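You operate a simulated robot arm through the tools that you are given. There is no shell and no other tool. Be economical: measure what you need, move in short steps, check, and stop when the job is done.

You are at the controls of a simulated two-armed robot. One attempt, no reset.

TASK
Store the reading, put the purple-ringed weight away, switch off and lock the yellow lever down.
Fine: into the free hole marked 200 g of the long foam block; hold the lever down while you turn the knob on the block marked PARK; dial, cover, case and other weights stay. Set down upright: what you pick out.

The check looks at the end state, three seconds after you hand in, the way a careful person would. Anything else that was tipped, shoved, dropped, spilled or broken makes it a failure. Lids that push on must go on centred and level and be pressed home; caps that screw on are set level and turned clockwise until they are tight.

THE ROBOT
Two 7-joint arms with two-finger parallel grippers on one trunk, on a base that drives. Base frame: it is fixed to the floor where the robot stands at the start and does not move with it; the origin is under the middle of the robot, x ahead of it, y to its left, z up. Readings come in mm, degrees, newtons and seconds.
The left shoulder is at the start at [73, 182, 1086], the right one opposite. With the tool pointing down near the work surface each hand reaches from about 300 to 760 mm from the robot's upright axis, wherever it stands, measured 20 degrees to its own side. Places, roughly: case with yellow handles [1500, 0, 750]; clear cover with blue handles (30x18x17 cm) [1000, -100, 900]; comparator with yellow lever [500, -100, 800]; dial with three gram marks [600, -200, 900]; five hundred weight with cream ring [1500, 250, 750]; hole two of the long foam block [1300, 100, 800]; hundred gram weight with grey ring [1250, 250, 750]; key marked store [500, -200, 900]; kilo weight with yellow ring (5x6x6 cm) [1500, 100, 900]; switch beside key marked store [500, -200, 900]; yellow knob on block marked park [700, -200, 900]; yellow lever [400, -100, 900]. Payload 3.91 kg a hand.
Tool frame (each hand has its own): the origin (TCP) lies between the finger pads and is the grasp point; the fingertips stand 30 mm ahead of it; z points along the fingers, y is the line along which they close. The gripper opens to 110 mm. The fingers are 20 mm wide and 10 mm thick; the gripper's body (48 by 112 mm) begins 55 mm behind the TCP.
Orientation is told as [roll, pitch, yaw] about the base's x, y, z axes, in that order, counted from this pose: with the fingers straight down and closing along the base's y, the tool's x points along the base's -x, its y along +y and its z along -z.

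THE INTERFACE
- The arms move only by the tool jog_arm. It takes "left_plan", "right_plan" or both (then of equal length, played together; a hand with none holds still); each is a list of rows, each a list of 7 numbers: the shift along the tool's x, y, z in mm, then the turn, a rotation vector about the tool's x, y, z in degrees, then the opening, from 0 (shut) to 1 (fully open). In form: [[dx, dy, dz, ax, ay, az, fingers], ...]. A call has 1 to 10 rows; each row shifts and turns the commanded pose from where the row before left it, along the tool's axes as they then stand. Each row takes 0.2 s and may step no farther than 50 mm and 8.6 degrees from the row before; otherwise, or with a gripper value out of range, the whole call is refused. A pose out of reach is approached as far as the arm can. The call stops where the force on the tool passes 40 N (or 10 N more than at its start, if that is more) or the arm is blocked; 0.2 s more then pass. The fingers move at their own pace (about 72 mm/s each) and stop on an object; they squeeze with about 28 N. The grip force told is the motor's: it shows also when the fingers shut on nothing. Time passes only in rows, and 0.2 s behind the last, so rows that do not move let the fingers close. The reply holds the time, the measured pose of the TCP, the force on the tool along the base axes, the opening and the grip force, in the units named above and with some noise, with the torque about the TCP (base axes, N m) and any sound that the robot's microphone picked up.
- Cameras (640 x 400 px; columns grow to the right, rows downward): "scene" is now at [212, -22.3, 1261.6]; the picture's right is [-0.26, -0.97, 0.00], its down [-0.65, 0.17, -0.74] and it looks along [0.72, -0.19, -0.67] (base axes); focal length 214 px, centre (320, 200). "left" rides on the left gripper at [73, -17, -103] in its tool frame; the picture's right is [0.23, 0.97, 0.00], its down [-0.76, 0.18, -0.62] and it looks along [-0.61, 0.14, 0.78] (tool axes); focal length 222 px, centre (320, 200). "right" rides on the right gripper at [72, 17, -103] in its tool frame; the picture's right is [-0.23, 0.97, 0.00], its down [-0.76, -0.18, -0.62] and it looks along [-0.61, -0.14, 0.78] (tool axes); focal length 222 px, centre (320, 200). There is no depth. A picture from a camera that has moved, and an enlarged one, comes with that camera's place and axes in the base frame and with its lens.
- snapshot(camera): a new picture of that camera. No time passes.
- lift_body(by): slides the trunk up (or, below 0, down) by that many mm; the arms and the scene camera ride with it, the base frame stays. It gives what a move gives, with no picture.
- drive_base(legs): drives the robot by 1 to 6 legs, each [ahead, left, turn to the left] in mm, mm and degrees, along the robot's own axes; the way and the turn of a leg run together, so that a leg with both is an arc; at most 1500 mm and 180 degrees a leg. The arms and the cameras ride along, it lands a little off, and it stops where it bumps. It gives what a move gives.
- head_to(pan, tilt): turns the head with the scene camera to pan (to the left, within 80 degrees either way) and tilt (down, from -29 to 69), counted from straight ahead of the robot. It gives what a move gives.
- enlarge(camera, box): a new picture of the part [left, top, right, bottom] of that camera's present view, enlarged. No time passes.
- hand_in(): hands the job in; it is judged then, once.

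Go step by step. Nothing tells you exact positions but the pictures and the camera data: compare them with the known pose of the tool, close in by small moves and look again before you grip or let go. The budget is 120 turns and 108 pictures, counting those below and the enlarged ones. Unless the task says otherwise, let go and move clear before handing in, and close with one line.

The tools are called after "Call:" by a JSON object that holds its "api" and its "payload". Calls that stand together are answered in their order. jog_arm: Moves the arms, as the interface text tells. Its arguments: {"type":"object","properties":{"left_plan":{"type":"array","items":{"type":"array","items":{"type":"number"}}},"right_plan":{"type":"array","items":{"type":"array","items":{"type":"number"}}}},"required":[]} The other tools are called the same way: lift_body (by) slides the trunk up or down; drive_base (legs) drives the base; head_to (pan, tilt) turns the head that bears the scene camera; snapshot (camera) takes a picture; enlarge (camera, box) takes an enlarged picture of a part of a camera's view; hand_in () hands the job in.

At the start:

```text
t: 0.0
left_position: [430.3, 33.3, 1142.7]
left_orientation: [0.0, -0.1, 0.2]
left_force: [-0.1, 0.7, -0.5]
left_ft_torque: [-0.04, 0.03, -0.04]
left_finger_gap: 110.0
left_finger_force: 0.1
right_position: [340.1, -265.6, 1161.9]
right_orientation: [0.0, 0.1, 0.1]
right_force: [0.5, 0.5, -0.8]
right_ft_torque: [-0.04, -0.05, 0.0]
right_finger_gap: 109.9
right_finger_force: 0.0
trunk travel left (down, up): [-350.0, 164.0]
robot x, y, heading: [-0.9, -0.8, -0.1]
head pan, tilt: [-15.1, 42.0]
```

scene: 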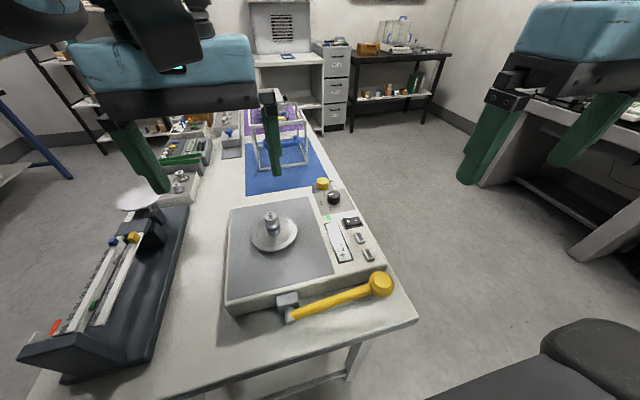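
right: 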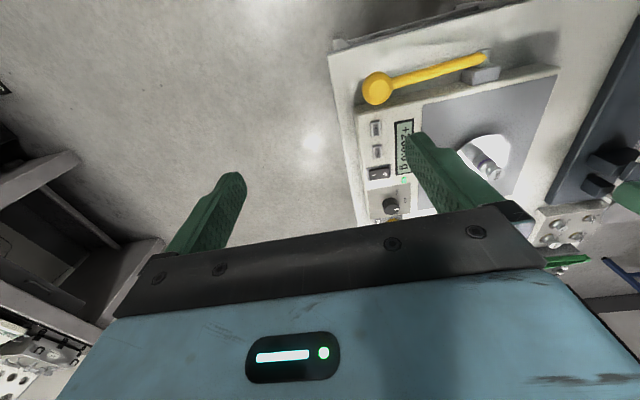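
left: 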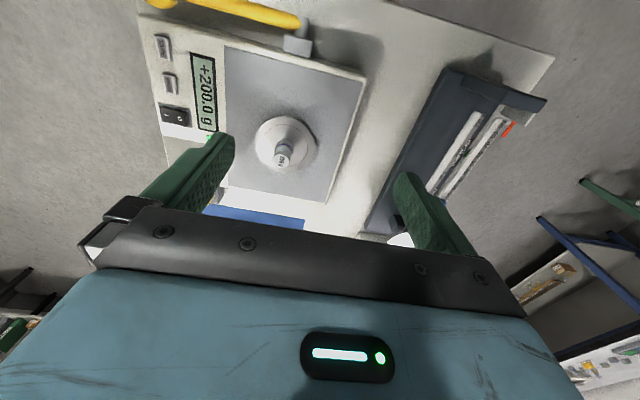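

I see the comparator with a weight on its pan, the yellow lever at its near edge, and keys, switch and knobs on the right side. I'll look closer before moving.

Call:
{"api": "enlarge", "payload": {"camera": "scene", "box": [220, 170, 420, 330]}}

Call:
{"api": "enlarge", "payload": {"camera": "scene", "box": [120, 90, 340, 230]}}

Call:
{"api": "enlarge", "payload": {"camera": "left", "box": [140, 0, 380, 200]}}

Call:
{"api": "enlarge", "payload": {"camera": "right", "box": [330, 30, 640, 270]}}

```text
2.50 times, centred on (320, 250) of scene
camera zoom: at [212.0, -22.3, 1261.6], right [-0.26, -0.97, 0.0], down [-0.65, 0.17, -0.74], along [0.72, -0.19, -0.67], focal length 536 px, centre (320, 75)
```

zoom: 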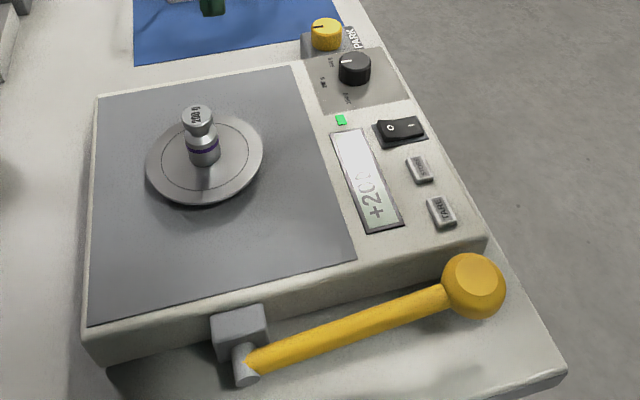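

```text
2.86 times, centred on (230, 160) of scene
camera zoom: at [212.0, -22.3, 1261.6], right [-0.26, -0.97, 0.0], down [-0.65, 0.17, -0.74], along [0.72, -0.19, -0.67], focal length 613 px, centre (577, 314)
```

zoom: 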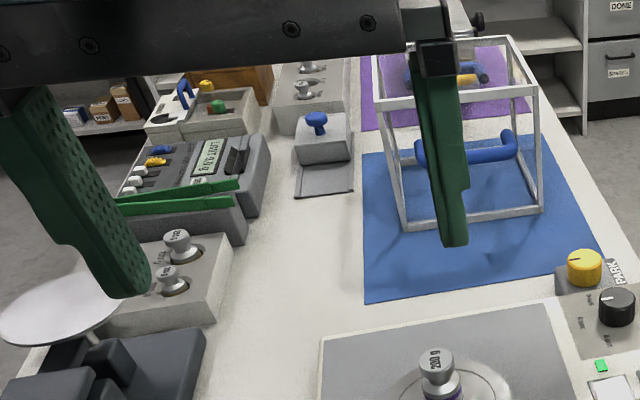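

```text
2.00 times, centred on (260, 100) of left
camera zoom: at [358.9, 16.3, 1246.3], right [-0.23, 0.97, 0.0], down [0.76, 0.18, 0.62], along [0.61, 0.14, -0.78], focal length 444 px, centre (440, 400)
```

zoom: 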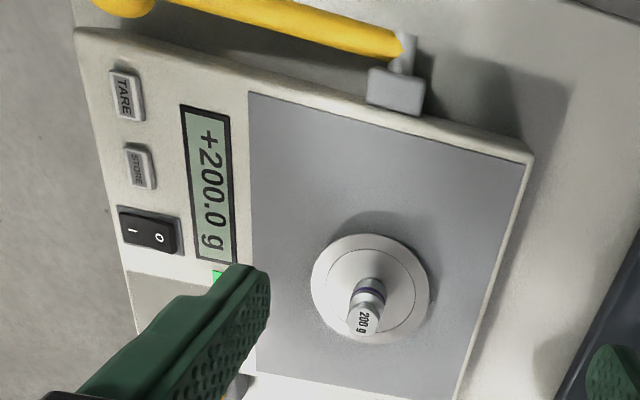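

```text
1.67 times, centred on (485, 150) of right
camera zoom: at [267.8, -249.0, 1265.8], right [0.23, 0.97, 0.0], down [0.76, -0.18, 0.62], along [0.61, -0.14, -0.78], focal length 370 px, centre (45, 283)
```

zoom: 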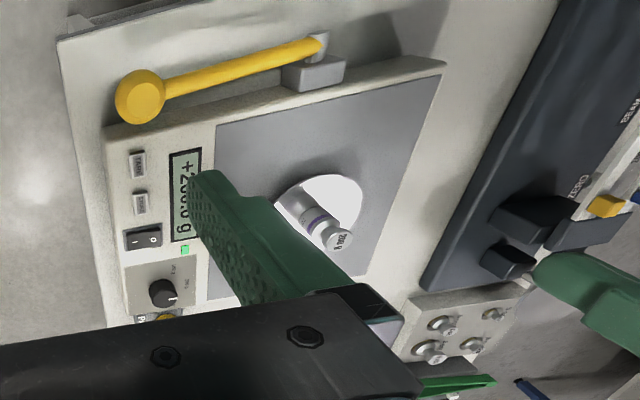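

The STORE key triangulates to about (482, -189, 874), the lever ball to (366, -182, 886), and the weight top to (527, -5, 954). The right hand goes above STORE with its fingers shut.

Call:
{"api": "jog_arm", "payload": {"right_plan": [[-17.7, 9.6, 28, 0, 0, 0, 0], [-17.7, 9.6, 28, 0, 0, 0, 0], [-17.7, 9.6, 28, 0, 0, 0, 0], [-17.7, 9.6, 28, 0, 0, 0, 0], [-17.7, 9.6, 28, 0, 0, 0, 0], [-17.7, 9.6, 28, 0, 0, 0, 0], [-17.7, 9.6, 28, 0, 0, 0, 0], [-17.7, 9.6, 28, 0, 0, 0, 0], [0, 0, 0, 0, 0, 0, 0], [0, 0, 0, 0, 0, 0, 0]]}}

Call:
{"api": "snapshot", "payload": {"camera": "scene"}}

Call:
{"api": "enlarge", "payload": {"camera": "right", "box": [220, 60, 420, 220]}}

```text
t: 2.2
left_position: [432.1, 33.6, 1142.4]
left_orientation: [-0.1, 0.1, 0.0]
left_force: [0.1, 1.0, -0.4]
left_ft_torque: [-0.01, 0.0, 0.0]
left_finger_gap: 109.8
left_finger_force: 0.0
right_position: [483.0, -189.6, 938.7]
right_orientation: [0.0, 0.1, 0.0]
right_force: [0.0, 0.2, 0.5]
right_ft_torque: [0.0, 0.02, -0.02]
right_finger_gap: 0.1
right_finger_force: 28.2
trunk travel left (down, up): [-350.0, 164.0]
robot x, y, heading: [-2.4, -2.1, -0.0]
head pan, tilt: [-15.1, 42.0]
```

```text
100 pictures are left
camera scene: at [212.3, -22.3, 1261.5], right [-0.26, -0.97, 0.0], down [-0.65, 0.17, -0.74], along [0.72, -0.19, -0.67], focal length 214 px, centre (320, 200)
```

scene: 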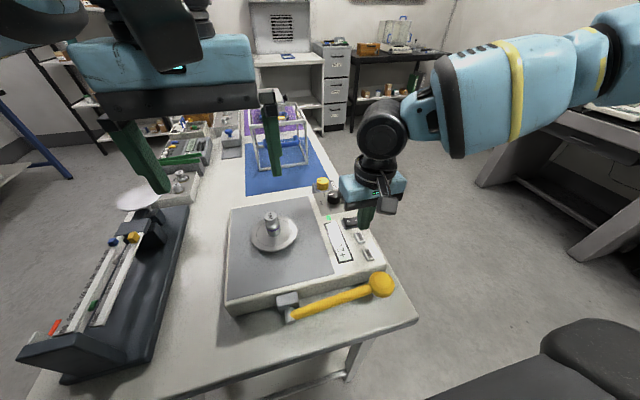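

```text
2.50 times, centred on (320, 140) of right
camera zoom: at [410.2, -173.2, 1041.5], right [0.23, 0.97, 0.0], down [0.76, -0.18, 0.62], along [0.61, -0.14, -0.78], focal length 555 px, centre (320, 350)
```

zoom: 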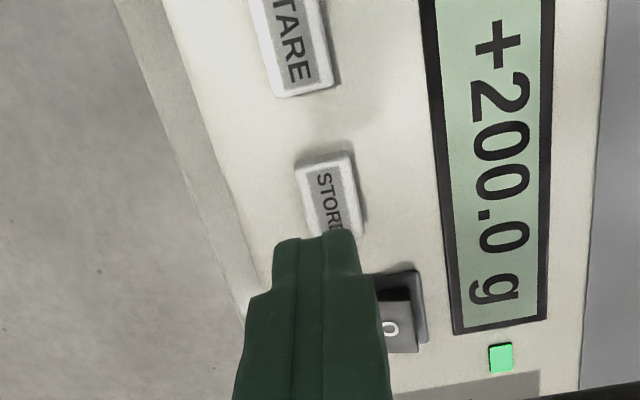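

The hand is over STORE (recomputed as (482, -187, 874)), so I'll press down in small steps.

Call:
{"api": "jog_arm", "payload": {"right_plan": [[0, 2, 15, 0, 0, 0, 0], [0, 0, 12, 0, 0, 0, 0], [0, 0, 4, 0, 0, 0, 0], [0, 0, 3, 0, 0, 0, 0], [0, 0, 3, 0, 0, 0, 0]]}}

Call:
{"api": "enlarge", "payload": {"camera": "right", "box": [220, 60, 420, 220]}}

```text
t: 3.4
left_position: [428.4, 32.8, 1143.8]
left_orientation: [0.0, -0.1, 0.1]
left_force: [-0.2, 0.5, -0.5]
left_ft_torque: [0.05, 0.02, 0.02]
left_finger_gap: 110.3
left_finger_force: 0.1
right_position: [482.6, -188.2, 904.4]
right_orientation: [0.1, -0.5, 0.0]
right_force: [-1.3, -10.2, 40.8]
right_ft_torque: [-0.29, 0.35, 0.31]
right_finger_gap: 0.0
right_finger_force: 28.1
trunk travel left (down, up): [-350.0, 164.0]
robot x, y, heading: [0.5, 2.5, -0.1]
head pan, tilt: [-15.1, 42.0]
heard: click
```

```text
2.50 times, centred on (320, 140) of right
camera zoom: at [408.6, -170.9, 1008.4], right [0.23, 0.97, 0.0], down [0.76, -0.18, 0.63], along [0.61, -0.14, -0.78], focal length 555 px, centre (320, 350)
```

zoom: 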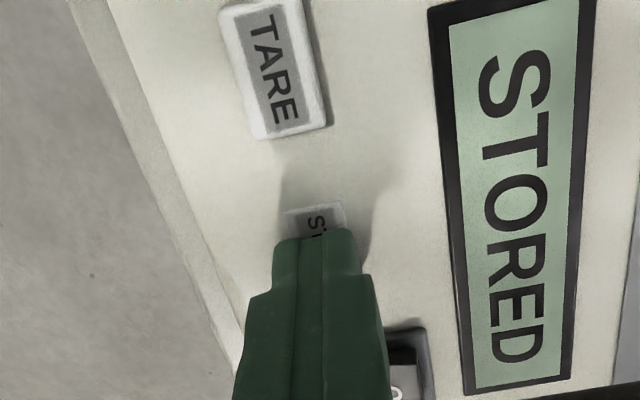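

The display shows STORED. The right hand retracts and the left goes above the weight.

Call:
{"api": "jog_arm", "payload": {"right_plan": [[0, 0, -30, 0, 0, 0, 0], [0, 0, -30, 0, 0, 0, 0], [15, -10, -30, 0, 0, 0, 0], [25, -15, -30, 0, 0, 0, 0], [25, -15, -30, 0, 0, 0, 0], [25, -15, -30, 0, 0, 0, 0], [25, -15, -30, 0, 0, 0, 0], [25, -10, -20, 0, 0, 0, 0]], "left_plan": [[0, 0, 0, 0, 0, 0, 0.6], [0, 0, 0, 0, 0, 0, 0.6], [0, 0, 0, 0, 0, 0, 0.6], [-19.4, -7.6, 26, 0, 0, 0, 0.6], [-19.4, -7.6, 26, 0, 0, 0, 0.6], [-19.4, -7.6, 26, 0, 0, 0, 0.6], [-19.4, -7.6, 26, 0, 0, 0, 0.6], [-19.4, -7.6, 26, 0, 0, 0, 0.6]]}}

Call:
{"api": "snapshot", "payload": {"camera": "left"}}

Call:
{"api": "snapshot", "payload": {"camera": "scene"}}

```text
t: 5.2
left_position: [528.2, -5.7, 1012.5]
left_orientation: [0.0, -0.1, 0.0]
left_force: [-1.0, -0.1, -0.5]
left_ft_torque: [0.03, 0.0, -0.01]
left_finger_gap: 65.9
left_finger_force: 0.0
right_position: [342.0, -267.9, 1130.8]
right_orientation: [-0.1, 0.0, 0.1]
right_force: [-0.4, -0.7, 0.6]
right_ft_torque: [0.0, -0.01, 0.0]
right_finger_gap: 0.0
right_finger_force: 27.5
trunk travel left (down, up): [-350.0, 164.0]
robot x, y, heading: [3.0, 0.1, 0.1]
head pan, tilt: [-15.1, 42.0]
```

```text
97 pictures are left
camera left: at [455.8, -23.4, 1116.6], right [-0.23, 0.97, 0.0], down [0.76, 0.18, 0.62], along [0.61, 0.14, -0.78], focal length 222 px, centre (320, 200)
```

left: 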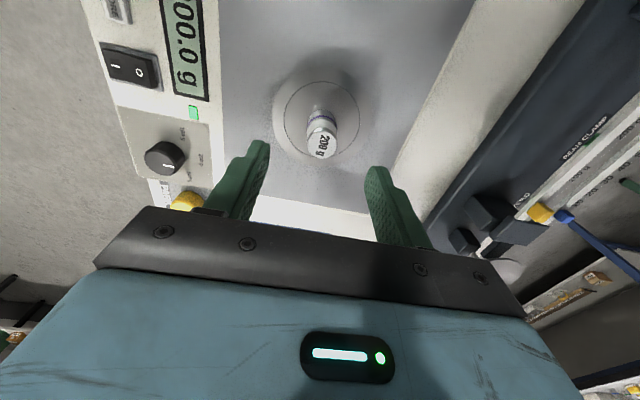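

```text
96 pictures are left
camera scene: at [211.7, -22.7, 1261.6], right [-0.26, -0.97, 0.0], down [-0.65, 0.17, -0.74], along [0.72, -0.19, -0.67], focal length 214 px, centre (320, 200)
```

scene: 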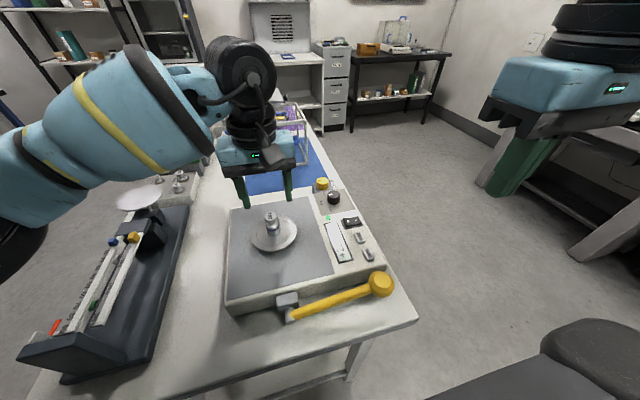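

The weight top is at about (531, -5, 950). I'll descend straddling it and check before closing.

Call:
{"api": "jog_arm", "payload": {"left_plan": [[-3, 0, 20, 0, 0, 0, 0.6], [0, 0, 20, 0, 0, 0, 0.6], [0, 0, 20, 0, 0, 0, 0.6], [0, 0, 8, 0, 0, 0, 0.6]]}}

Call:
{"api": "enlarge", "payload": {"camera": "scene", "box": [200, 150, 340, 270]}}

Call:
{"api": "enlarge", "payload": {"camera": "left", "box": [200, 80, 440, 240]}}

```text
t: 6.2
left_position: [530.5, -5.1, 944.7]
left_orientation: [0.0, -0.1, -0.1]
left_force: [-0.5, 0.2, -0.5]
left_ft_torque: [0.0, -0.01, 0.02]
left_finger_gap: 66.0
left_finger_force: 0.0
right_position: [343.3, -267.2, 1130.6]
right_orientation: [0.0, 0.0, 0.0]
right_force: [0.5, 0.9, -0.4]
right_ft_torque: [0.03, 0.0, -0.03]
right_finger_gap: 0.1
right_finger_force: 27.5
trunk travel left (down, up): [-350.0, 164.0]
robot x, y, heading: [1.0, 0.2, 0.1]
head pan, tilt: [-15.1, 42.0]
```

```text
3.33 times, centred on (270, 210) of scene
camera zoom: at [212.0, -22.3, 1261.6], right [-0.26, -0.97, 0.0], down [-0.65, 0.17, -0.74], along [0.72, -0.19, -0.67], focal length 715 px, centre (487, 167)
```

zoom: 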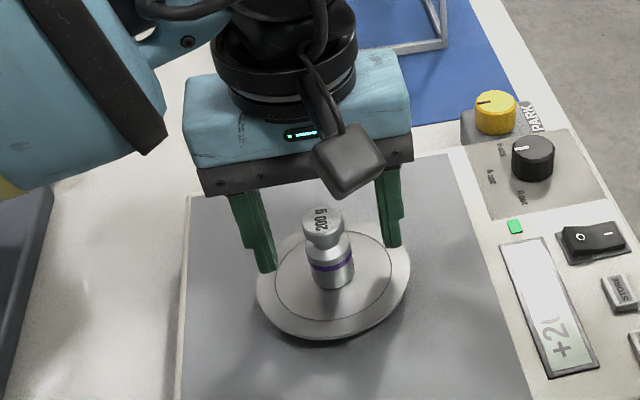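

```text
2.50 times, centred on (320, 160) of left
camera zoom: at [458.6, -22.2, 1048.6], right [-0.23, 0.97, 0.0], down [0.76, 0.18, 0.62], along [0.61, 0.14, -0.78], focal length 555 px, centre (320, 300)
```

zoom: 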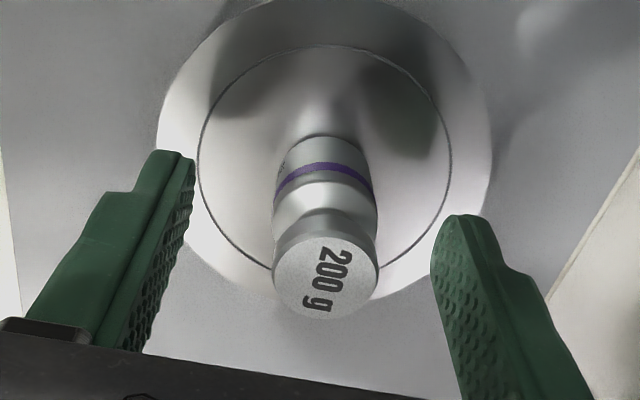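

Aligned. The pan is at about 893, so I'll lower a few mm more and close gently on the weight.

Call:
{"api": "jog_arm", "payload": {"left_plan": [[0, 0, 7, 0, 0, 0, 0.6], [0, 0, 0, 0, 0, 0, 0.35], [0, 0, 0, 0, 0, 0, 0.1], [0, 0, 0, 0, 0, 0, 0], [0, 0, 0, 0, 0, 0, 0]]}}

Call:
{"api": "enlarge", "payload": {"camera": "scene", "box": [200, 150, 340, 270]}}

```text
t: 7.4
left_position: [530.9, -4.2, 937.0]
left_orientation: [0.0, 0.1, 0.2]
left_force: [-0.4, -1.5, -0.9]
left_ft_torque: [-0.05, -0.02, -0.02]
left_finger_gap: 26.8
left_finger_force: 28.4
right_position: [343.0, -267.9, 1131.2]
right_orientation: [0.1, -0.1, 0.0]
right_force: [-0.5, 0.5, -0.4]
right_ft_torque: [0.0, 0.01, -0.02]
right_finger_gap: 0.0
right_finger_force: 28.0
trunk travel left (down, up): [-350.0, 164.0]
robot x, y, heading: [0.9, 0.4, -0.1]
head pan, tilt: [-15.1, 42.0]
```

```text
3.33 times, centred on (270, 210) of scene
camera zoom: at [212.1, -22.3, 1261.5], right [-0.26, -0.97, 0.0], down [-0.65, 0.17, -0.74], along [0.72, -0.19, -0.67], focal length 715 px, centre (487, 167)
```

zoom: 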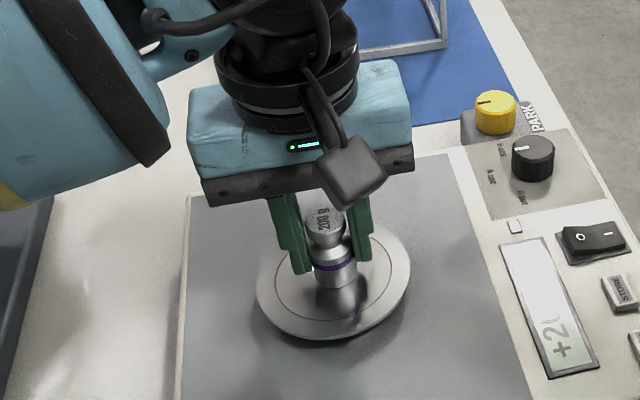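

The weight is gripped (26.8 mm). I'll lift it high, draw it back and look around for the foam block and driving room.

Call:
{"api": "jog_arm", "payload": {"left_plan": [[0, 0, -15, 0, 0, 0, 0], [0, 0, -25, 0, 0, 0, 0], [0, 0, -35, 0, 0, 0, 0], [0, 0, -40, 0, 0, 0, 0], [5, 5, -40, 0, 0, 0, 0], [20, 10, -30, 0, 0, 0, 0], [30, 15, -20, 0, 0, 0, 0], [35, 20, -15, 0, 0, 0, 0], [35, 20, 0, 0, 0, 0, 0], [35, 20, 0, 0, 0, 0, 0]]}}

Call:
{"api": "snapshot", "payload": {"camera": "scene"}}

Call:
{"api": "enlarge", "payload": {"camera": "left", "box": [200, 80, 440, 240]}}

Call:
{"api": "head_to", "payload": {"pan": -60, "tilt": 45}}

Call:
{"api": "snapshot", "payload": {"camera": "scene"}}

```text
t: 9.6
left_position: [368.9, 87.7, 1157.0]
left_orientation: [-0.1, -0.1, 0.1]
left_force: [-0.3, 0.7, -2.2]
left_ft_torque: [-0.04, -0.04, 0.01]
left_finger_gap: 27.2
left_finger_force: 28.0
right_position: [341.6, -265.9, 1132.0]
right_orientation: [0.0, -0.1, 0.0]
right_force: [1.2, -0.6, 0.0]
right_ft_torque: [0.01, -0.03, -0.05]
right_finger_gap: 0.1
right_finger_force: 27.9
trunk travel left (down, up): [-350.0, 164.0]
robot x, y, heading: [0.4, -1.0, 0.2]
head pan, tilt: [-15.1, 42.0]
```

```text
92 pictures are left
camera scene: at [211.4, -21.7, 1261.7], right [-0.26, -0.97, 0.0], down [-0.65, 0.17, -0.74], along [0.72, -0.19, -0.67], focal length 214 px, centre (320, 200)
```

scene: 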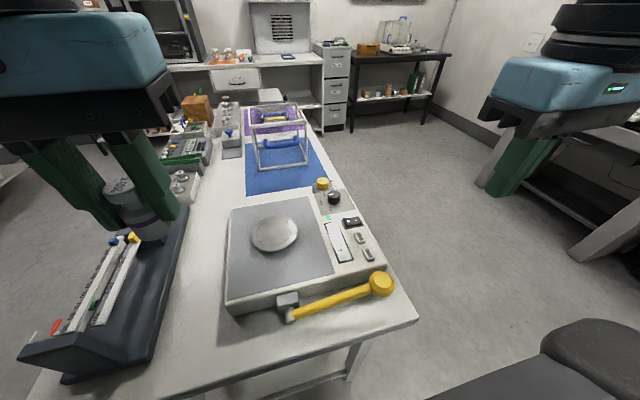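

```text
2.50 times, centred on (320, 160) of left
camera zoom: at [296.8, 69.5, 1261.3], right [-0.23, 0.97, 0.0], down [0.76, 0.18, 0.62], along [0.61, 0.14, -0.78], focal length 555 px, centre (320, 300)
```

zoom: 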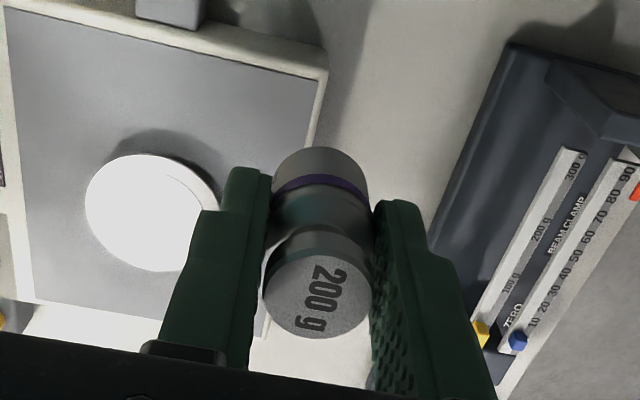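

```text
t: 10.7
left_position: [373.1, 86.2, 1153.6]
left_orientation: [0.4, 0.0, 0.6]
left_force: [36.3, -33.0, -43.9]
left_ft_torque: [4.46, 1.21, 3.0]
left_finger_gap: 27.0
left_finger_force: 28.1
right_position: [343.4, -266.2, 1131.6]
right_orientation: [0.1, 0.0, -0.1]
right_force: [0.2, -0.2, -1.0]
right_ft_torque: [-0.01, -0.01, 0.01]
right_finger_gap: 0.0
right_finger_force: 28.5
trunk travel left (down, up): [-350.0, 164.0]
robot x, y, heading: [-4.0, -0.1, -0.2]
head pan, tilt: [-60.0, 45.0]
```

```text
90 pictures are left
camera scene: at [203.0, -43.3, 1261.1], right [-0.51, -0.86, 0.0], down [-0.58, 0.34, -0.74], along [0.64, -0.38, -0.67], focal length 214 px, centre (320, 200)
```

scene: 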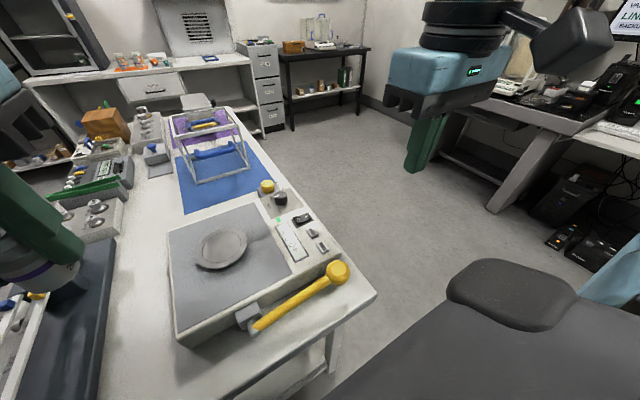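

The head seems to have touched the left hand (force there, camera stopped short). I'll move the left hand away forward-left.

Call:
{"api": "jog_arm", "payload": {"left_plan": [[-20, 10, 5, 0, 0, 0, 0], [-25, 15, 5, 0, 0, 0, 0], [-25, 20, 5, 0, 0, 0, 0], [0, 20, 5, 0, 0, 0, 0], [0, 0, 0, 0, 0, 0, 0]]}}

Call:
{"api": "snapshot", "payload": {"camera": "scene"}}

Call:
{"api": "enlarge", "payload": {"camera": "left", "box": [200, 80, 440, 240]}}

```text
t: 11.9
left_position: [441.2, 150.4, 1138.4]
left_orientation: [0.0, 0.1, 0.0]
left_force: [-0.4, -1.0, -2.7]
left_ft_torque: [0.0, 0.0, -0.01]
left_finger_gap: 27.1
left_finger_force: 27.6
right_position: [343.8, -267.8, 1131.1]
right_orientation: [0.0, 0.0, 0.0]
right_force: [0.3, 0.1, 0.5]
right_ft_torque: [0.03, -0.01, 0.02]
right_finger_gap: 0.0
right_finger_force: 27.4
trunk travel left (down, up): [-350.0, 164.0]
robot x, y, heading: [-2.7, 0.4, 0.0]
head pan, tilt: [-60.0, 45.0]
```

```text
89 pictures are left
camera scene: at [172.3, -71.3, 1257.2], right [-0.87, -0.5, 0.0], down [-0.35, 0.61, -0.71], along [0.35, -0.61, -0.71], focal length 214 px, centre (320, 200)
```

scene: 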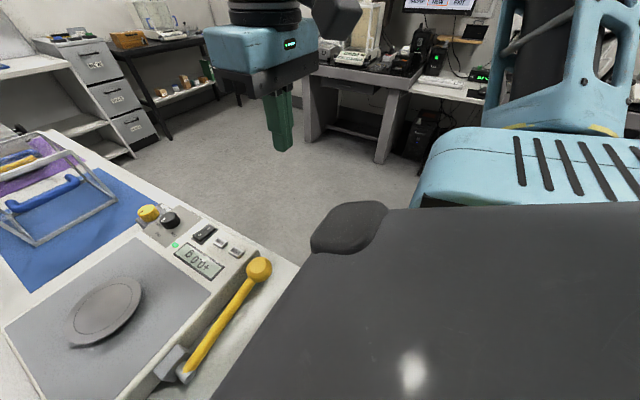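

```text
2.50 times, centred on (320, 160) of left
camera zoom: at [369.2, 133.2, 1241.7], right [-0.23, 0.97, 0.0], down [0.76, 0.18, 0.62], along [0.61, 0.14, -0.78], focal length 555 px, centre (320, 300)
```

zoom: 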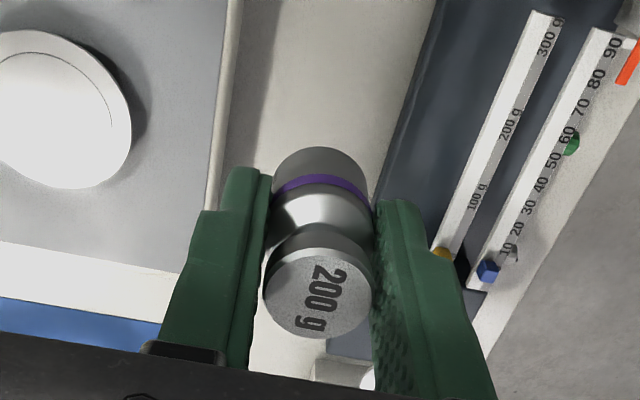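

The weight is still held well, and the right side of the table is open floor. I'll back off, strafe right, drive along the table and turn left to face it.

Call:
{"api": "head_to", "payload": {"pan": 0, "tilt": 40}}

Call:
{"api": "drive_base", "payload": {"legs": [[-100, 0, 0], [0, -750, 0], [1450, 0, 0], [0, 0, 90]]}}

Call:
{"api": "snapshot", "payload": {"camera": "scene"}}

```text
t: 13.2
left_position: [441.2, 150.1, 1138.3]
left_orientation: [0.0, 0.0, 0.0]
left_force: [0.3, -0.8, -2.2]
left_ft_torque: [-0.04, 0.03, 0.0]
left_finger_gap: 26.9
left_finger_force: 28.2
right_position: [342.1, -267.3, 1130.2]
right_orientation: [-0.1, 0.0, -0.1]
right_force: [-0.1, 0.1, -0.6]
right_ft_torque: [0.0, 0.0, 0.01]
right_finger_gap: 0.1
right_finger_force: 28.3
trunk travel left (down, up): [-350.0, 164.0]
robot x, y, heading: [0.8, -2.9, 0.2]
head pan, tilt: [0.0, 40.0]
```

```text
t: 31.6
left_position: [1199.9, -295.8, 1137.7]
left_orientation: [0.0, 0.0, 90.7]
left_force: [-0.4, 0.6, -2.5]
left_ft_torque: [-0.02, -0.03, -0.03]
left_finger_gap: 27.1
left_finger_force: 28.0
right_position: [1619.9, -387.4, 1130.9]
right_orientation: [0.0, 0.1, 90.7]
right_force: [-0.6, -0.1, -0.5]
right_ft_torque: [0.0, -0.02, -0.01]
right_finger_gap: 0.0
right_finger_force: 29.0
trunk travel left (down, up): [-350.0, 164.0]
robot x, y, heading: [1356.8, -735.4, 90.8]
head pan, tilt: [0.0, 40.0]
```

```text
87 pictures are left
camera scene: at [1353.2, -518.2, 1264.5], right [1.0, 0.01, 0.0], down [0.01, -0.64, -0.77], along [-0.01, 0.77, -0.64], focal length 214 px, centre (320, 200)
```

scene: 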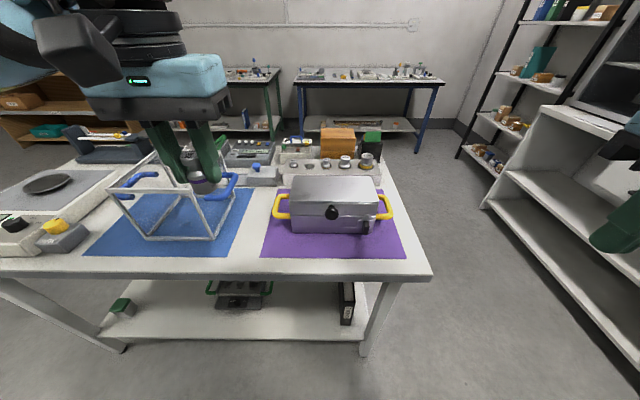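

Call:
{"api": "enlarge", "payload": {"camera": "scene", "box": [220, 120, 420, 245]}}

```text
3.20 times, centred on (320, 182) of scene
camera zoom: at [1353.2, -518.2, 1264.5], right [1.0, 0.01, 0.0], down [0.01, -0.64, -0.77], along [-0.01, 0.77, -0.64], focal length 686 px, centre (320, 256)
```

zoom: 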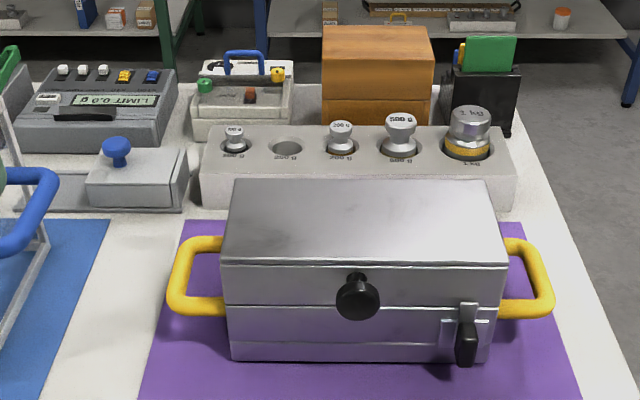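

The free second hole is at about (1306, 163), behind the case. I'll move closer and slightly right so that the left hand reaches it.

Call:
{"api": "drive_base", "payload": {"legs": [[0, -90, 0], [180, 0, -0.8]]}}

Call:
{"api": "snapshot", "payload": {"camera": "scene"}}

Call:
{"api": "snapshot", "payload": {"camera": "left"}}

```text
t: 34.1
left_position: [1296.2, -110.9, 1137.0]
left_orientation: [0.0, 0.1, 89.8]
left_force: [-0.7, -0.1, -2.8]
left_ft_torque: [-0.02, 0.01, 0.01]
left_finger_gap: 26.8
left_finger_force: 28.0
right_position: [1712.4, -212.0, 1130.6]
right_orientation: [0.0, 0.1, 89.8]
right_force: [-0.5, -0.7, -0.4]
right_ft_torque: [0.01, 0.0, 0.0]
right_finger_gap: 0.3
right_finger_force: 28.1
trunk travel left (down, up): [-350.0, 164.0]
robot x, y, heading: [1444.4, -554.4, 89.8]
head pan, tilt: [0.0, 40.0]
```

```text
85 pictures are left
camera scene: at [1444.9, -336.9, 1264.4], right [1.0, 0.0, 0.0], down [0.0, -0.64, -0.77], along [0.0, 0.77, -0.64], focal length 214 px, centre (320, 200)
```

scene: 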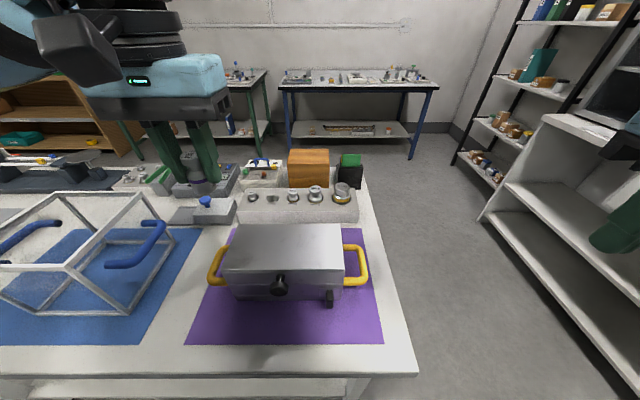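

```text
84 pictures are left
camera left: at [1312.8, -184.9, 1241.7], right [-0.97, -0.22, 0.0], down [-0.18, 0.76, 0.62], along [-0.14, 0.61, -0.78], focal length 222 px, centre (320, 200)
```

left: 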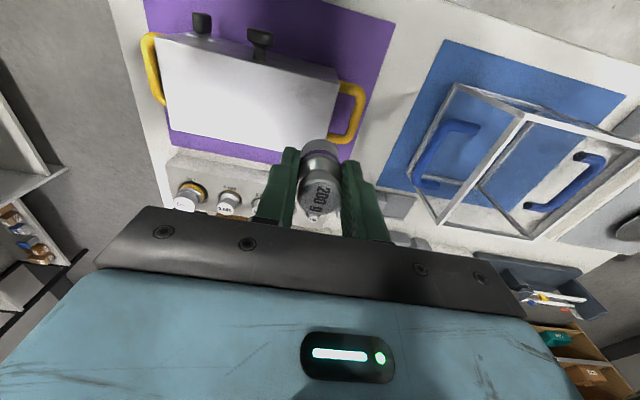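

Call:
{"api": "enlarge", "payload": {"camera": "scene", "box": [215, 160, 375, 260]}}

Call:
{"api": "enlarge", "payload": {"camera": "left", "box": [130, 100, 450, 260]}}

```text
4.00 times, centred on (295, 210) of scene
camera zoom: at [1444.9, -336.9, 1264.4], right [1.0, 0.0, 0.0], down [0.0, -0.64, -0.77], along [0.0, 0.77, -0.64], focal length 858 px, centre (420, 160)
```

zoom: 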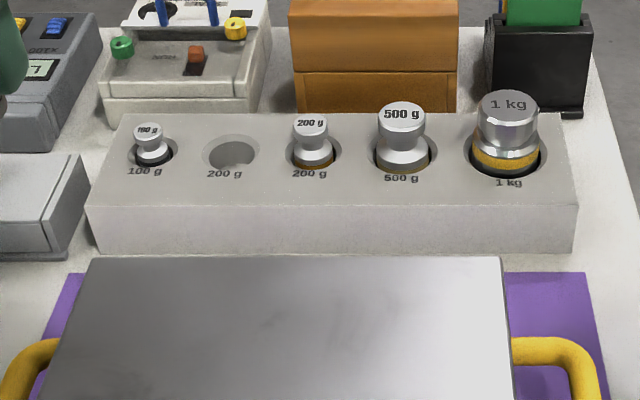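

```text
2.00 times, centred on (290, 180) of left
camera zoom: at [1312.8, -184.9, 1241.7], right [-0.97, -0.22, 0.0], down [-0.18, 0.76, 0.62], along [-0.14, 0.61, -0.78], focal length 444 px, centre (380, 240)
```

zoom: 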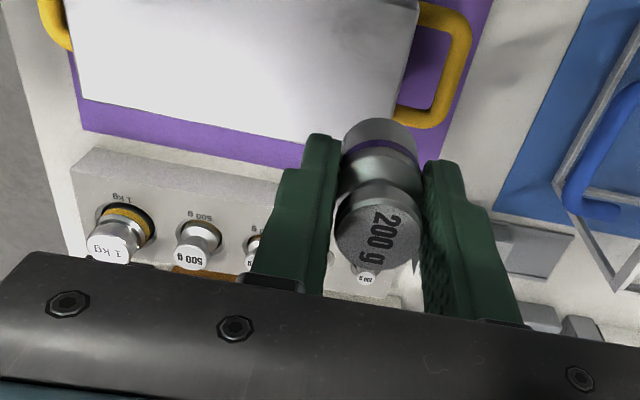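

Block top is about z 865, hole 2 at (1308, 146), and a seated 200 g weight's top comes to about 895. My grip is too low on the weight for that (the fingertips would hit the foam), so I'll set it down on the mat in front of the case and regrip higher.

Call:
{"api": "jog_arm", "payload": {"left_plan": [[35, 3, 0, 0, 0, 0, 0], [36, 3, 10, 0, 0, 0, 0], [0, 0, 40, 0, 0, 0, 0], [0, 0, 45, 0, 0, 0, 0], [0, 0, 45, 0, 0, 0, 0], [0, 0, 45, 0, 0, 0, 0], [0, 0, 30, 0, 0, 0, 0], [0, 0, 15, 0, 0, 0, 0]]}}

Call:
{"api": "snapshot", "payload": {"camera": "left"}}

Call:
{"api": "snapshot", "payload": {"camera": "scene"}}

```text
t: 35.9
left_position: [1289.8, -184.1, 908.0]
left_orientation: [-0.1, -0.1, 89.8]
left_force: [0.2, -0.7, -1.4]
left_ft_torque: [0.01, 0.03, 0.0]
left_finger_gap: 26.9
left_finger_force: 28.9
right_position: [1713.6, -213.4, 1130.5]
right_orientation: [0.0, 0.0, 89.9]
right_force: [1.2, 1.0, 0.4]
right_ft_torque: [-0.01, 0.03, -0.02]
right_finger_gap: 0.1
right_finger_force: 27.5
trunk travel left (down, up): [-350.0, 164.0]
robot x, y, heading: [1444.8, -554.4, 89.8]
head pan, tilt: [0.0, 40.0]
```

```text
81 pictures are left
camera left: at [1307.1, -256.9, 1011.2], right [-0.97, -0.22, 0.0], down [-0.18, 0.76, 0.62], along [-0.14, 0.61, -0.78], focal length 222 px, centre (320, 200)
```

left: 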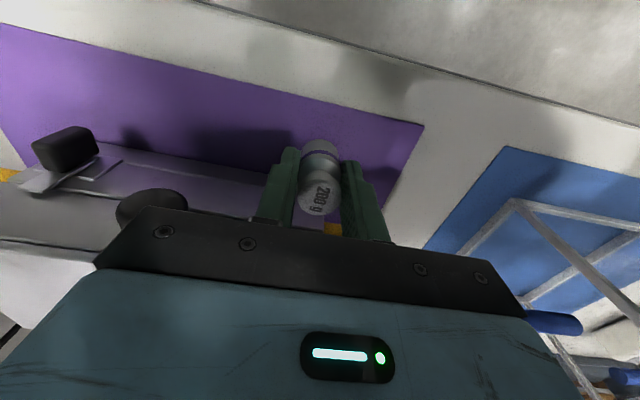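

```text
80 pictures are left
camera scene: at [1445.2, -337.8, 1264.5], right [1.0, 0.0, 0.0], down [0.0, -0.64, -0.77], along [0.0, 0.77, -0.64], focal length 214 px, centre (320, 200)
```

scene: 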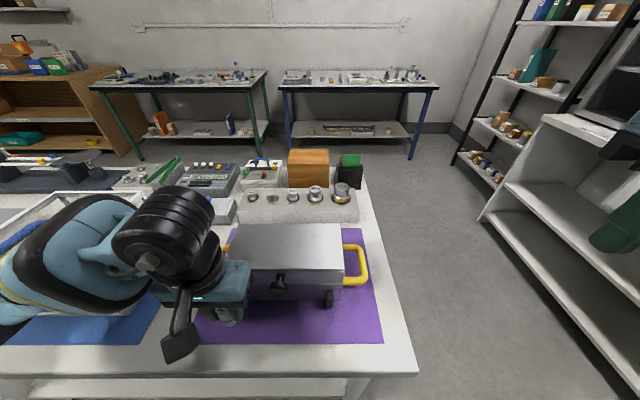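

Clear of the case. I'll descend slowly to the mat.

Call:
{"api": "jog_arm", "payload": {"left_plan": [[0, 0, 15, 0, 0, 0, 0], [0, 0, 8, 0, 0, 0, 0], [0, 0, 5, 0, 0, 0, 0], [0, 0, 3, 0, 0, 0, 0], [0, 0, 3, 0, 0, 0, 0], [0, 0, 0, 0, 0, 0, 0]]}}

Call:
{"api": "enlarge", "payload": {"camera": "left", "box": [240, 80, 400, 230]}}

```text
t: 37.3
left_position: [1290.7, -184.1, 873.3]
left_orientation: [0.0, 0.0, 89.9]
left_force: [0.3, -0.4, -2.0]
left_ft_torque: [0.03, 0.0, 0.0]
left_finger_gap: 27.3
left_finger_force: 27.5
right_position: [1712.2, -212.9, 1131.7]
right_orientation: [0.1, 0.0, 89.7]
right_force: [0.7, -0.3, 0.1]
right_ft_torque: [-0.02, -0.02, -0.01]
right_finger_gap: 0.0
right_finger_force: 28.0
trunk travel left (down, up): [-350.0, 164.0]
robot x, y, heading: [1443.2, -555.2, 89.8]
head pan, tilt: [0.0, 40.0]
```

```text
2.67 times, centred on (320, 155) of left
camera zoom: at [1307.3, -256.1, 977.2], right [-0.97, -0.22, 0.0], down [-0.18, 0.76, 0.62], along [-0.14, 0.61, -0.78], focal length 592 px, centre (320, 320)
```

zoom: 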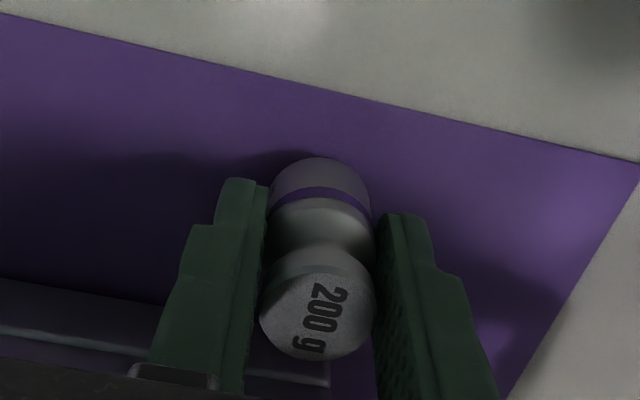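

Call:
{"api": "jog_arm", "payload": {"left_plan": [[0, 0, 3, 0, 0, 0, 0], [0, 0, 2, 0, 0, 0, 0], [0, 0, 2, 0, 0, 0, 0], [0, 0, 0, 0, 0, 0, 0]]}}

```text
t: 38.3
left_position: [1290.3, -182.8, 866.9]
left_orientation: [0.0, 0.0, 90.0]
left_force: [0.0, -0.3, -1.9]
left_ft_torque: [0.03, 0.01, -0.02]
left_finger_gap: 27.0
left_finger_force: 27.6
right_position: [1713.1, -212.0, 1130.8]
right_orientation: [0.0, 0.0, 89.9]
right_force: [-0.2, 0.4, 0.5]
right_ft_torque: [-0.02, 0.0, 0.01]
right_finger_gap: 0.2
right_finger_force: 28.6
trunk travel left (down, up): [-350.0, 164.0]
robot x, y, heading: [1443.2, -553.2, 89.5]
head pan, tilt: [0.0, 40.0]
```

No contact yet; I'll go on in small steps.

Call:
{"api": "jog_arm", "payload": {"left_plan": [[0, 0, 2, 0, 0, 0, 0], [0, 0, 2, 0, 0, 0, 0], [0, 0, 2, 0, 0, 0, 0], [0, 0, 0, 0, 0, 0, 0]]}}

Call:
{"api": "enlarge", "payload": {"camera": "left", "box": [240, 80, 400, 230]}}

```text
t: 39.3
left_position: [1290.5, -182.4, 862.7]
left_orientation: [-0.1, -0.3, 90.0]
left_force: [-0.9, 1.5, 15.9]
left_ft_torque: [0.13, 0.01, 0.06]
left_finger_gap: 27.1
left_finger_force: 28.1
right_position: [1712.6, -212.6, 1131.4]
right_orientation: [0.0, -0.1, 89.8]
right_force: [-0.3, 0.2, 0.2]
right_ft_torque: [0.0, 0.04, -0.03]
right_finger_gap: 0.1
right_finger_force: 28.3
trunk travel left (down, up): [-350.0, 164.0]
robot x, y, heading: [1442.3, -554.1, 89.8]
head pan, tilt: [0.0, 40.0]
```

```text
2.67 times, centred on (320, 155) of left
camera zoom: at [1307.1, -256.3, 965.1], right [-0.97, -0.23, 0.0], down [-0.18, 0.76, 0.63], along [-0.14, 0.61, -0.78], focal length 592 px, centre (320, 320)
```

zoom: 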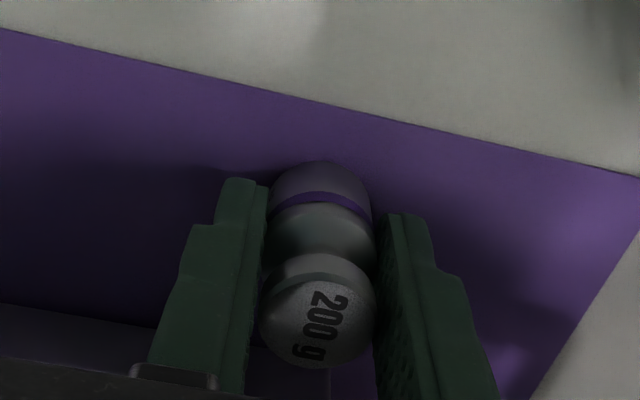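

Seated on the mat (15.9 N). I'll open slightly, rise 16 mm and regrip on the head.

Call:
{"api": "jog_arm", "payload": {"left_plan": [[0, 0, -1.5, 0, 0, 0, 0], [0, 0, 0, 0, 0, 0, 0.45], [0, 0, 0, 0, 0, 0, 0.45], [0, 0, -8, 0, 0, 0, 0.45], [0, 0, -7, 0, 0, 0, 0.45], [0, 0, 0, 0, 0, 0, 0.45]]}}

Call:
{"api": "enlarge", "payload": {"camera": "left", "box": [240, 80, 400, 230]}}

```text
t: 40.7
left_position: [1289.9, -182.8, 877.3]
left_orientation: [-0.2, -0.1, 89.8]
left_force: [-0.7, -0.5, -0.6]
left_ft_torque: [-0.02, -0.03, -0.05]
left_finger_gap: 49.6
left_finger_force: 0.1
right_position: [1712.5, -211.5, 1131.7]
right_orientation: [0.1, 0.1, 89.9]
right_force: [-0.8, -0.4, 0.0]
right_ft_torque: [-0.01, 0.0, -0.01]
right_finger_gap: 0.0
right_finger_force: 28.1
trunk travel left (down, up): [-350.0, 164.0]
robot x, y, heading: [1440.6, -552.3, 89.7]
head pan, tilt: [0.0, 40.0]
```

```text
2.67 times, centred on (320, 155) of left
camera zoom: at [1306.6, -256.3, 981.5], right [-0.97, -0.22, 0.0], down [-0.18, 0.76, 0.62], along [-0.14, 0.61, -0.78], focal length 592 px, centre (320, 320)
```

zoom: 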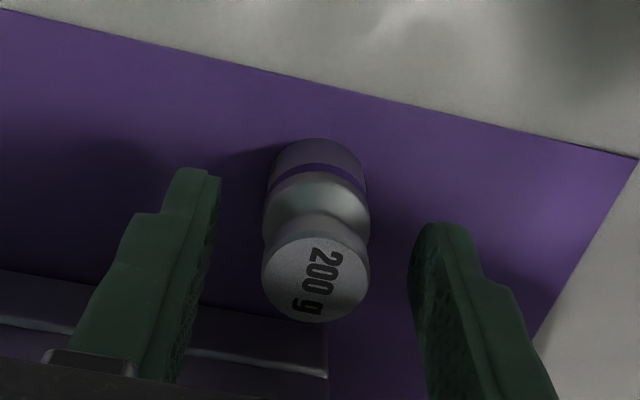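

The weight stands upright and centred. I'll close on its head and lift.

Call:
{"api": "jog_arm", "payload": {"left_plan": [[0, 0, 0, 0, 0, 0, 0.2], [0, 0, 0, 0, 0, 0, 0], [0, 0, 0, 0, 0, 0, 0], [0, 0, 0, 0, 0, 0, 0], [0, 0, -15, 0, 0, 0, 0], [0, 0, -30, 0, 0, 0, 0], [0, 0, -45, 0, 0, 0, 0], [0, 0, -45, 0, 0, 0, 0], [0, 0, -25, 0, 0, 0, 0]]}}

Call:
{"api": "enlarge", "payload": {"camera": "left", "box": [240, 80, 400, 230]}}

```text
t: 42.7
left_position: [1290.9, -184.9, 1038.0]
left_orientation: [0.0, 0.0, 89.8]
left_force: [-0.1, -0.2, -2.7]
left_ft_torque: [0.01, 0.01, -0.02]
left_finger_gap: 27.0
left_finger_force: 27.9
right_position: [1714.1, -211.8, 1131.6]
right_orientation: [0.0, 0.0, 89.8]
right_force: [0.2, -0.9, -0.9]
right_ft_torque: [-0.02, -0.02, 0.0]
right_finger_gap: 0.0
right_finger_force: 27.7
trunk travel left (down, up): [-350.0, 164.0]
robot x, y, heading: [1444.3, -553.4, 89.6]
head pan, tilt: [0.0, 40.0]
```

```text
2.67 times, centred on (320, 155) of left
camera zoom: at [1307.4, -257.3, 1141.2], right [-0.97, -0.22, 0.0], down [-0.18, 0.76, 0.62], along [-0.14, 0.61, -0.78], focal length 592 px, centre (320, 320)
```

zoom: 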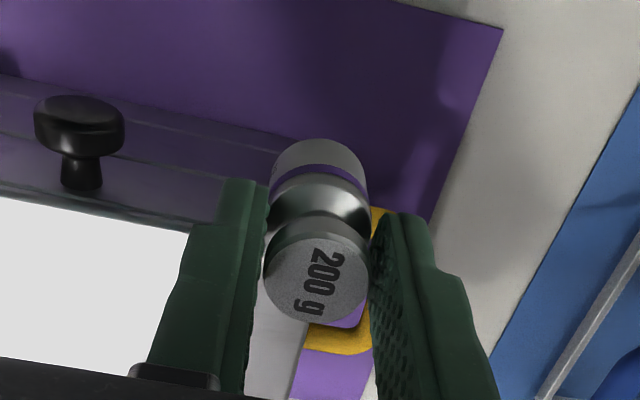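

Held well on the head. I'll carry it over the case to above the free hole.

Call:
{"api": "jog_arm", "payload": {"left_plan": [[-40, -2, 0, 0, 0, 0, 0], [-42, -2, 0, 0, 0, 0, 0], [-42, -2, 0, 0, 0, 0, 0], [-42, -2, 0, 0, 0, 0, 0], [-42, -2, 0, 0, 0, 0, 0], [-42, -2, 0, 0, 0, 0, 0], [-42, -2, 0, 0, 0, 0, 0], [-39, -3, 0, 0, 0, 0, 0], [0, 0, 0, 0, 0, 0, 0]]}}

Call:
{"api": "snapshot", "payload": {"camera": "left"}}

Call:
{"api": "snapshot", "payload": {"camera": "scene"}}

```text
t: 44.7
left_position: [1302.6, 137.6, 1037.4]
left_orientation: [0.0, -0.1, 89.9]
left_force: [-0.5, 1.1, -2.0]
left_ft_torque: [0.01, -0.05, 0.0]
left_finger_gap: 27.0
left_finger_force: 28.2
left hand out of reach, approached as far as the arm can: row 8
right_position: [1709.9, -211.7, 1131.1]
right_orientation: [-0.2, 0.0, 89.9]
right_force: [0.3, -0.6, -0.2]
right_ft_torque: [-0.01, -0.06, -0.02]
right_finger_gap: 0.2
right_finger_force: 28.4
trunk travel left (down, up): [-350.0, 164.0]
robot x, y, heading: [1445.7, -554.8, 89.9]
head pan, tilt: [0.0, 40.0]
```

```text
75 pictures are left
camera left: at [1319.0, 65.0, 1141.1], right [-0.97, -0.23, 0.0], down [-0.18, 0.76, 0.62], along [-0.14, 0.61, -0.78], focal length 222 px, centre (320, 200)
```

left: 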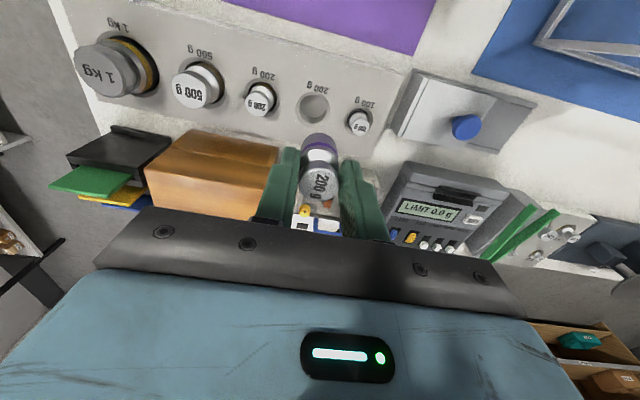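

```text
74 pictures are left
camera scene: at [1441.7, -336.6, 1264.3], right [1.0, 0.0, 0.0], down [0.0, -0.64, -0.77], along [0.0, 0.77, -0.64], focal length 214 px, centre (320, 200)
```

scene: 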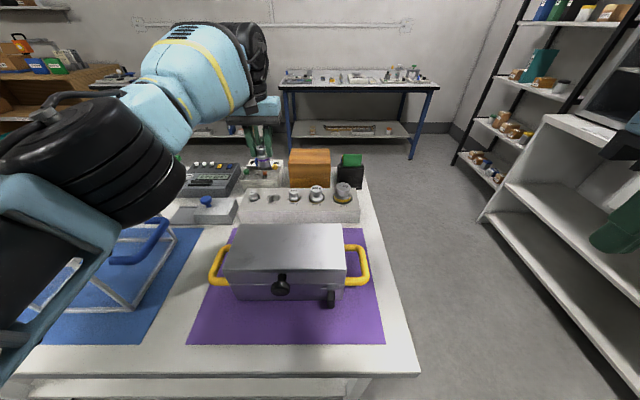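

The hole recomputes to (1309, 146). Reach is marginal at this height, so I'll lower a bit, where reach should improve.

Call:
{"api": "jog_arm", "payload": {"left_plan": [[0, 0, 25, 0, 0, 0, 0], [0, 0, 25, 0, 0, 0, 0], [0, 0, 10, 0, 0, 0, 0], [0, 0, 0, 0, 0, 0, 0]]}}

```text
t: 45.7
left_position: [1307.0, 137.8, 977.4]
left_orientation: [0.0, -0.1, 89.8]
left_force: [0.2, 0.5, -2.4]
left_ft_torque: [0.04, 0.02, -0.01]
left_finger_gap: 27.1
left_finger_force: 28.1
right_position: [1713.1, -211.7, 1132.1]
right_orientation: [0.0, 0.1, 89.8]
right_force: [0.2, 0.1, -0.1]
right_ft_torque: [-0.01, -0.01, -0.02]
right_finger_gap: 0.1
right_finger_force: 27.9
trunk travel left (down, up): [-350.0, 164.0]
robot x, y, heading: [1443.3, -557.3, 89.9]
head pan, tilt: [0.0, 40.0]
```

Now I'll shift the rest of the way (+8 mm in y, +2 mm in x) and look.

Call:
{"api": "jog_arm", "payload": {"left_plan": [[-4, -1, 0, 0, 0, 0, 0], [-4, -1, 0, 0, 0, 0, 0], [0, 0, 0, 0, 0, 0, 0]]}}

Call:
{"api": "enlarge", "payload": {"camera": "left", "box": [220, 60, 420, 220]}}

Call:
{"api": "enlarge", "payload": {"camera": "scene", "box": [215, 140, 375, 240]}}

```text
t: 46.5
left_position: [1309.3, 145.4, 977.9]
left_orientation: [-0.1, -0.1, 89.8]
left_force: [-0.5, -0.2, -1.9]
left_ft_torque: [-0.03, 0.0, 0.0]
left_finger_gap: 26.9
left_finger_force: 27.6
right_position: [1712.4, -212.8, 1131.6]
right_orientation: [0.0, 0.1, 89.8]
right_force: [0.3, 0.1, -0.1]
right_ft_torque: [-0.01, 0.01, 0.02]
right_finger_gap: 0.1
right_finger_force: 27.9
trunk travel left (down, up): [-350.0, 164.0]
robot x, y, heading: [1441.7, -552.8, 90.0]
head pan, tilt: [0.0, 40.0]
```

```text
2.50 times, centred on (320, 140) of left
camera zoom: at [1325.7, 72.5, 1081.6], right [-0.97, -0.22, 0.0], down [-0.18, 0.76, 0.62], along [-0.14, 0.61, -0.78], focal length 555 px, centre (320, 350)
```

zoom: 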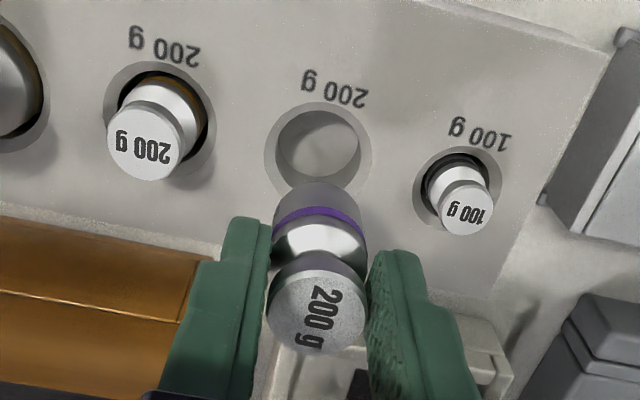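

```text
4.00 times, centred on (295, 190) of scene
camera zoom: at [1444.6, -337.3, 1264.5], right [1.0, 0.0, 0.0], down [0.0, -0.64, -0.77], along [0.0, 0.77, -0.64], focal length 858 px, centre (420, 240)
```

zoom: 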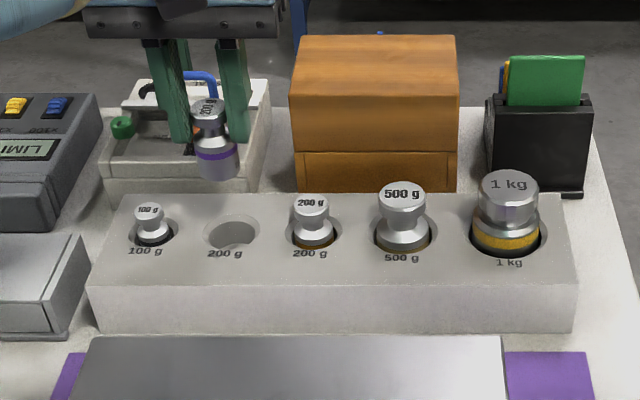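

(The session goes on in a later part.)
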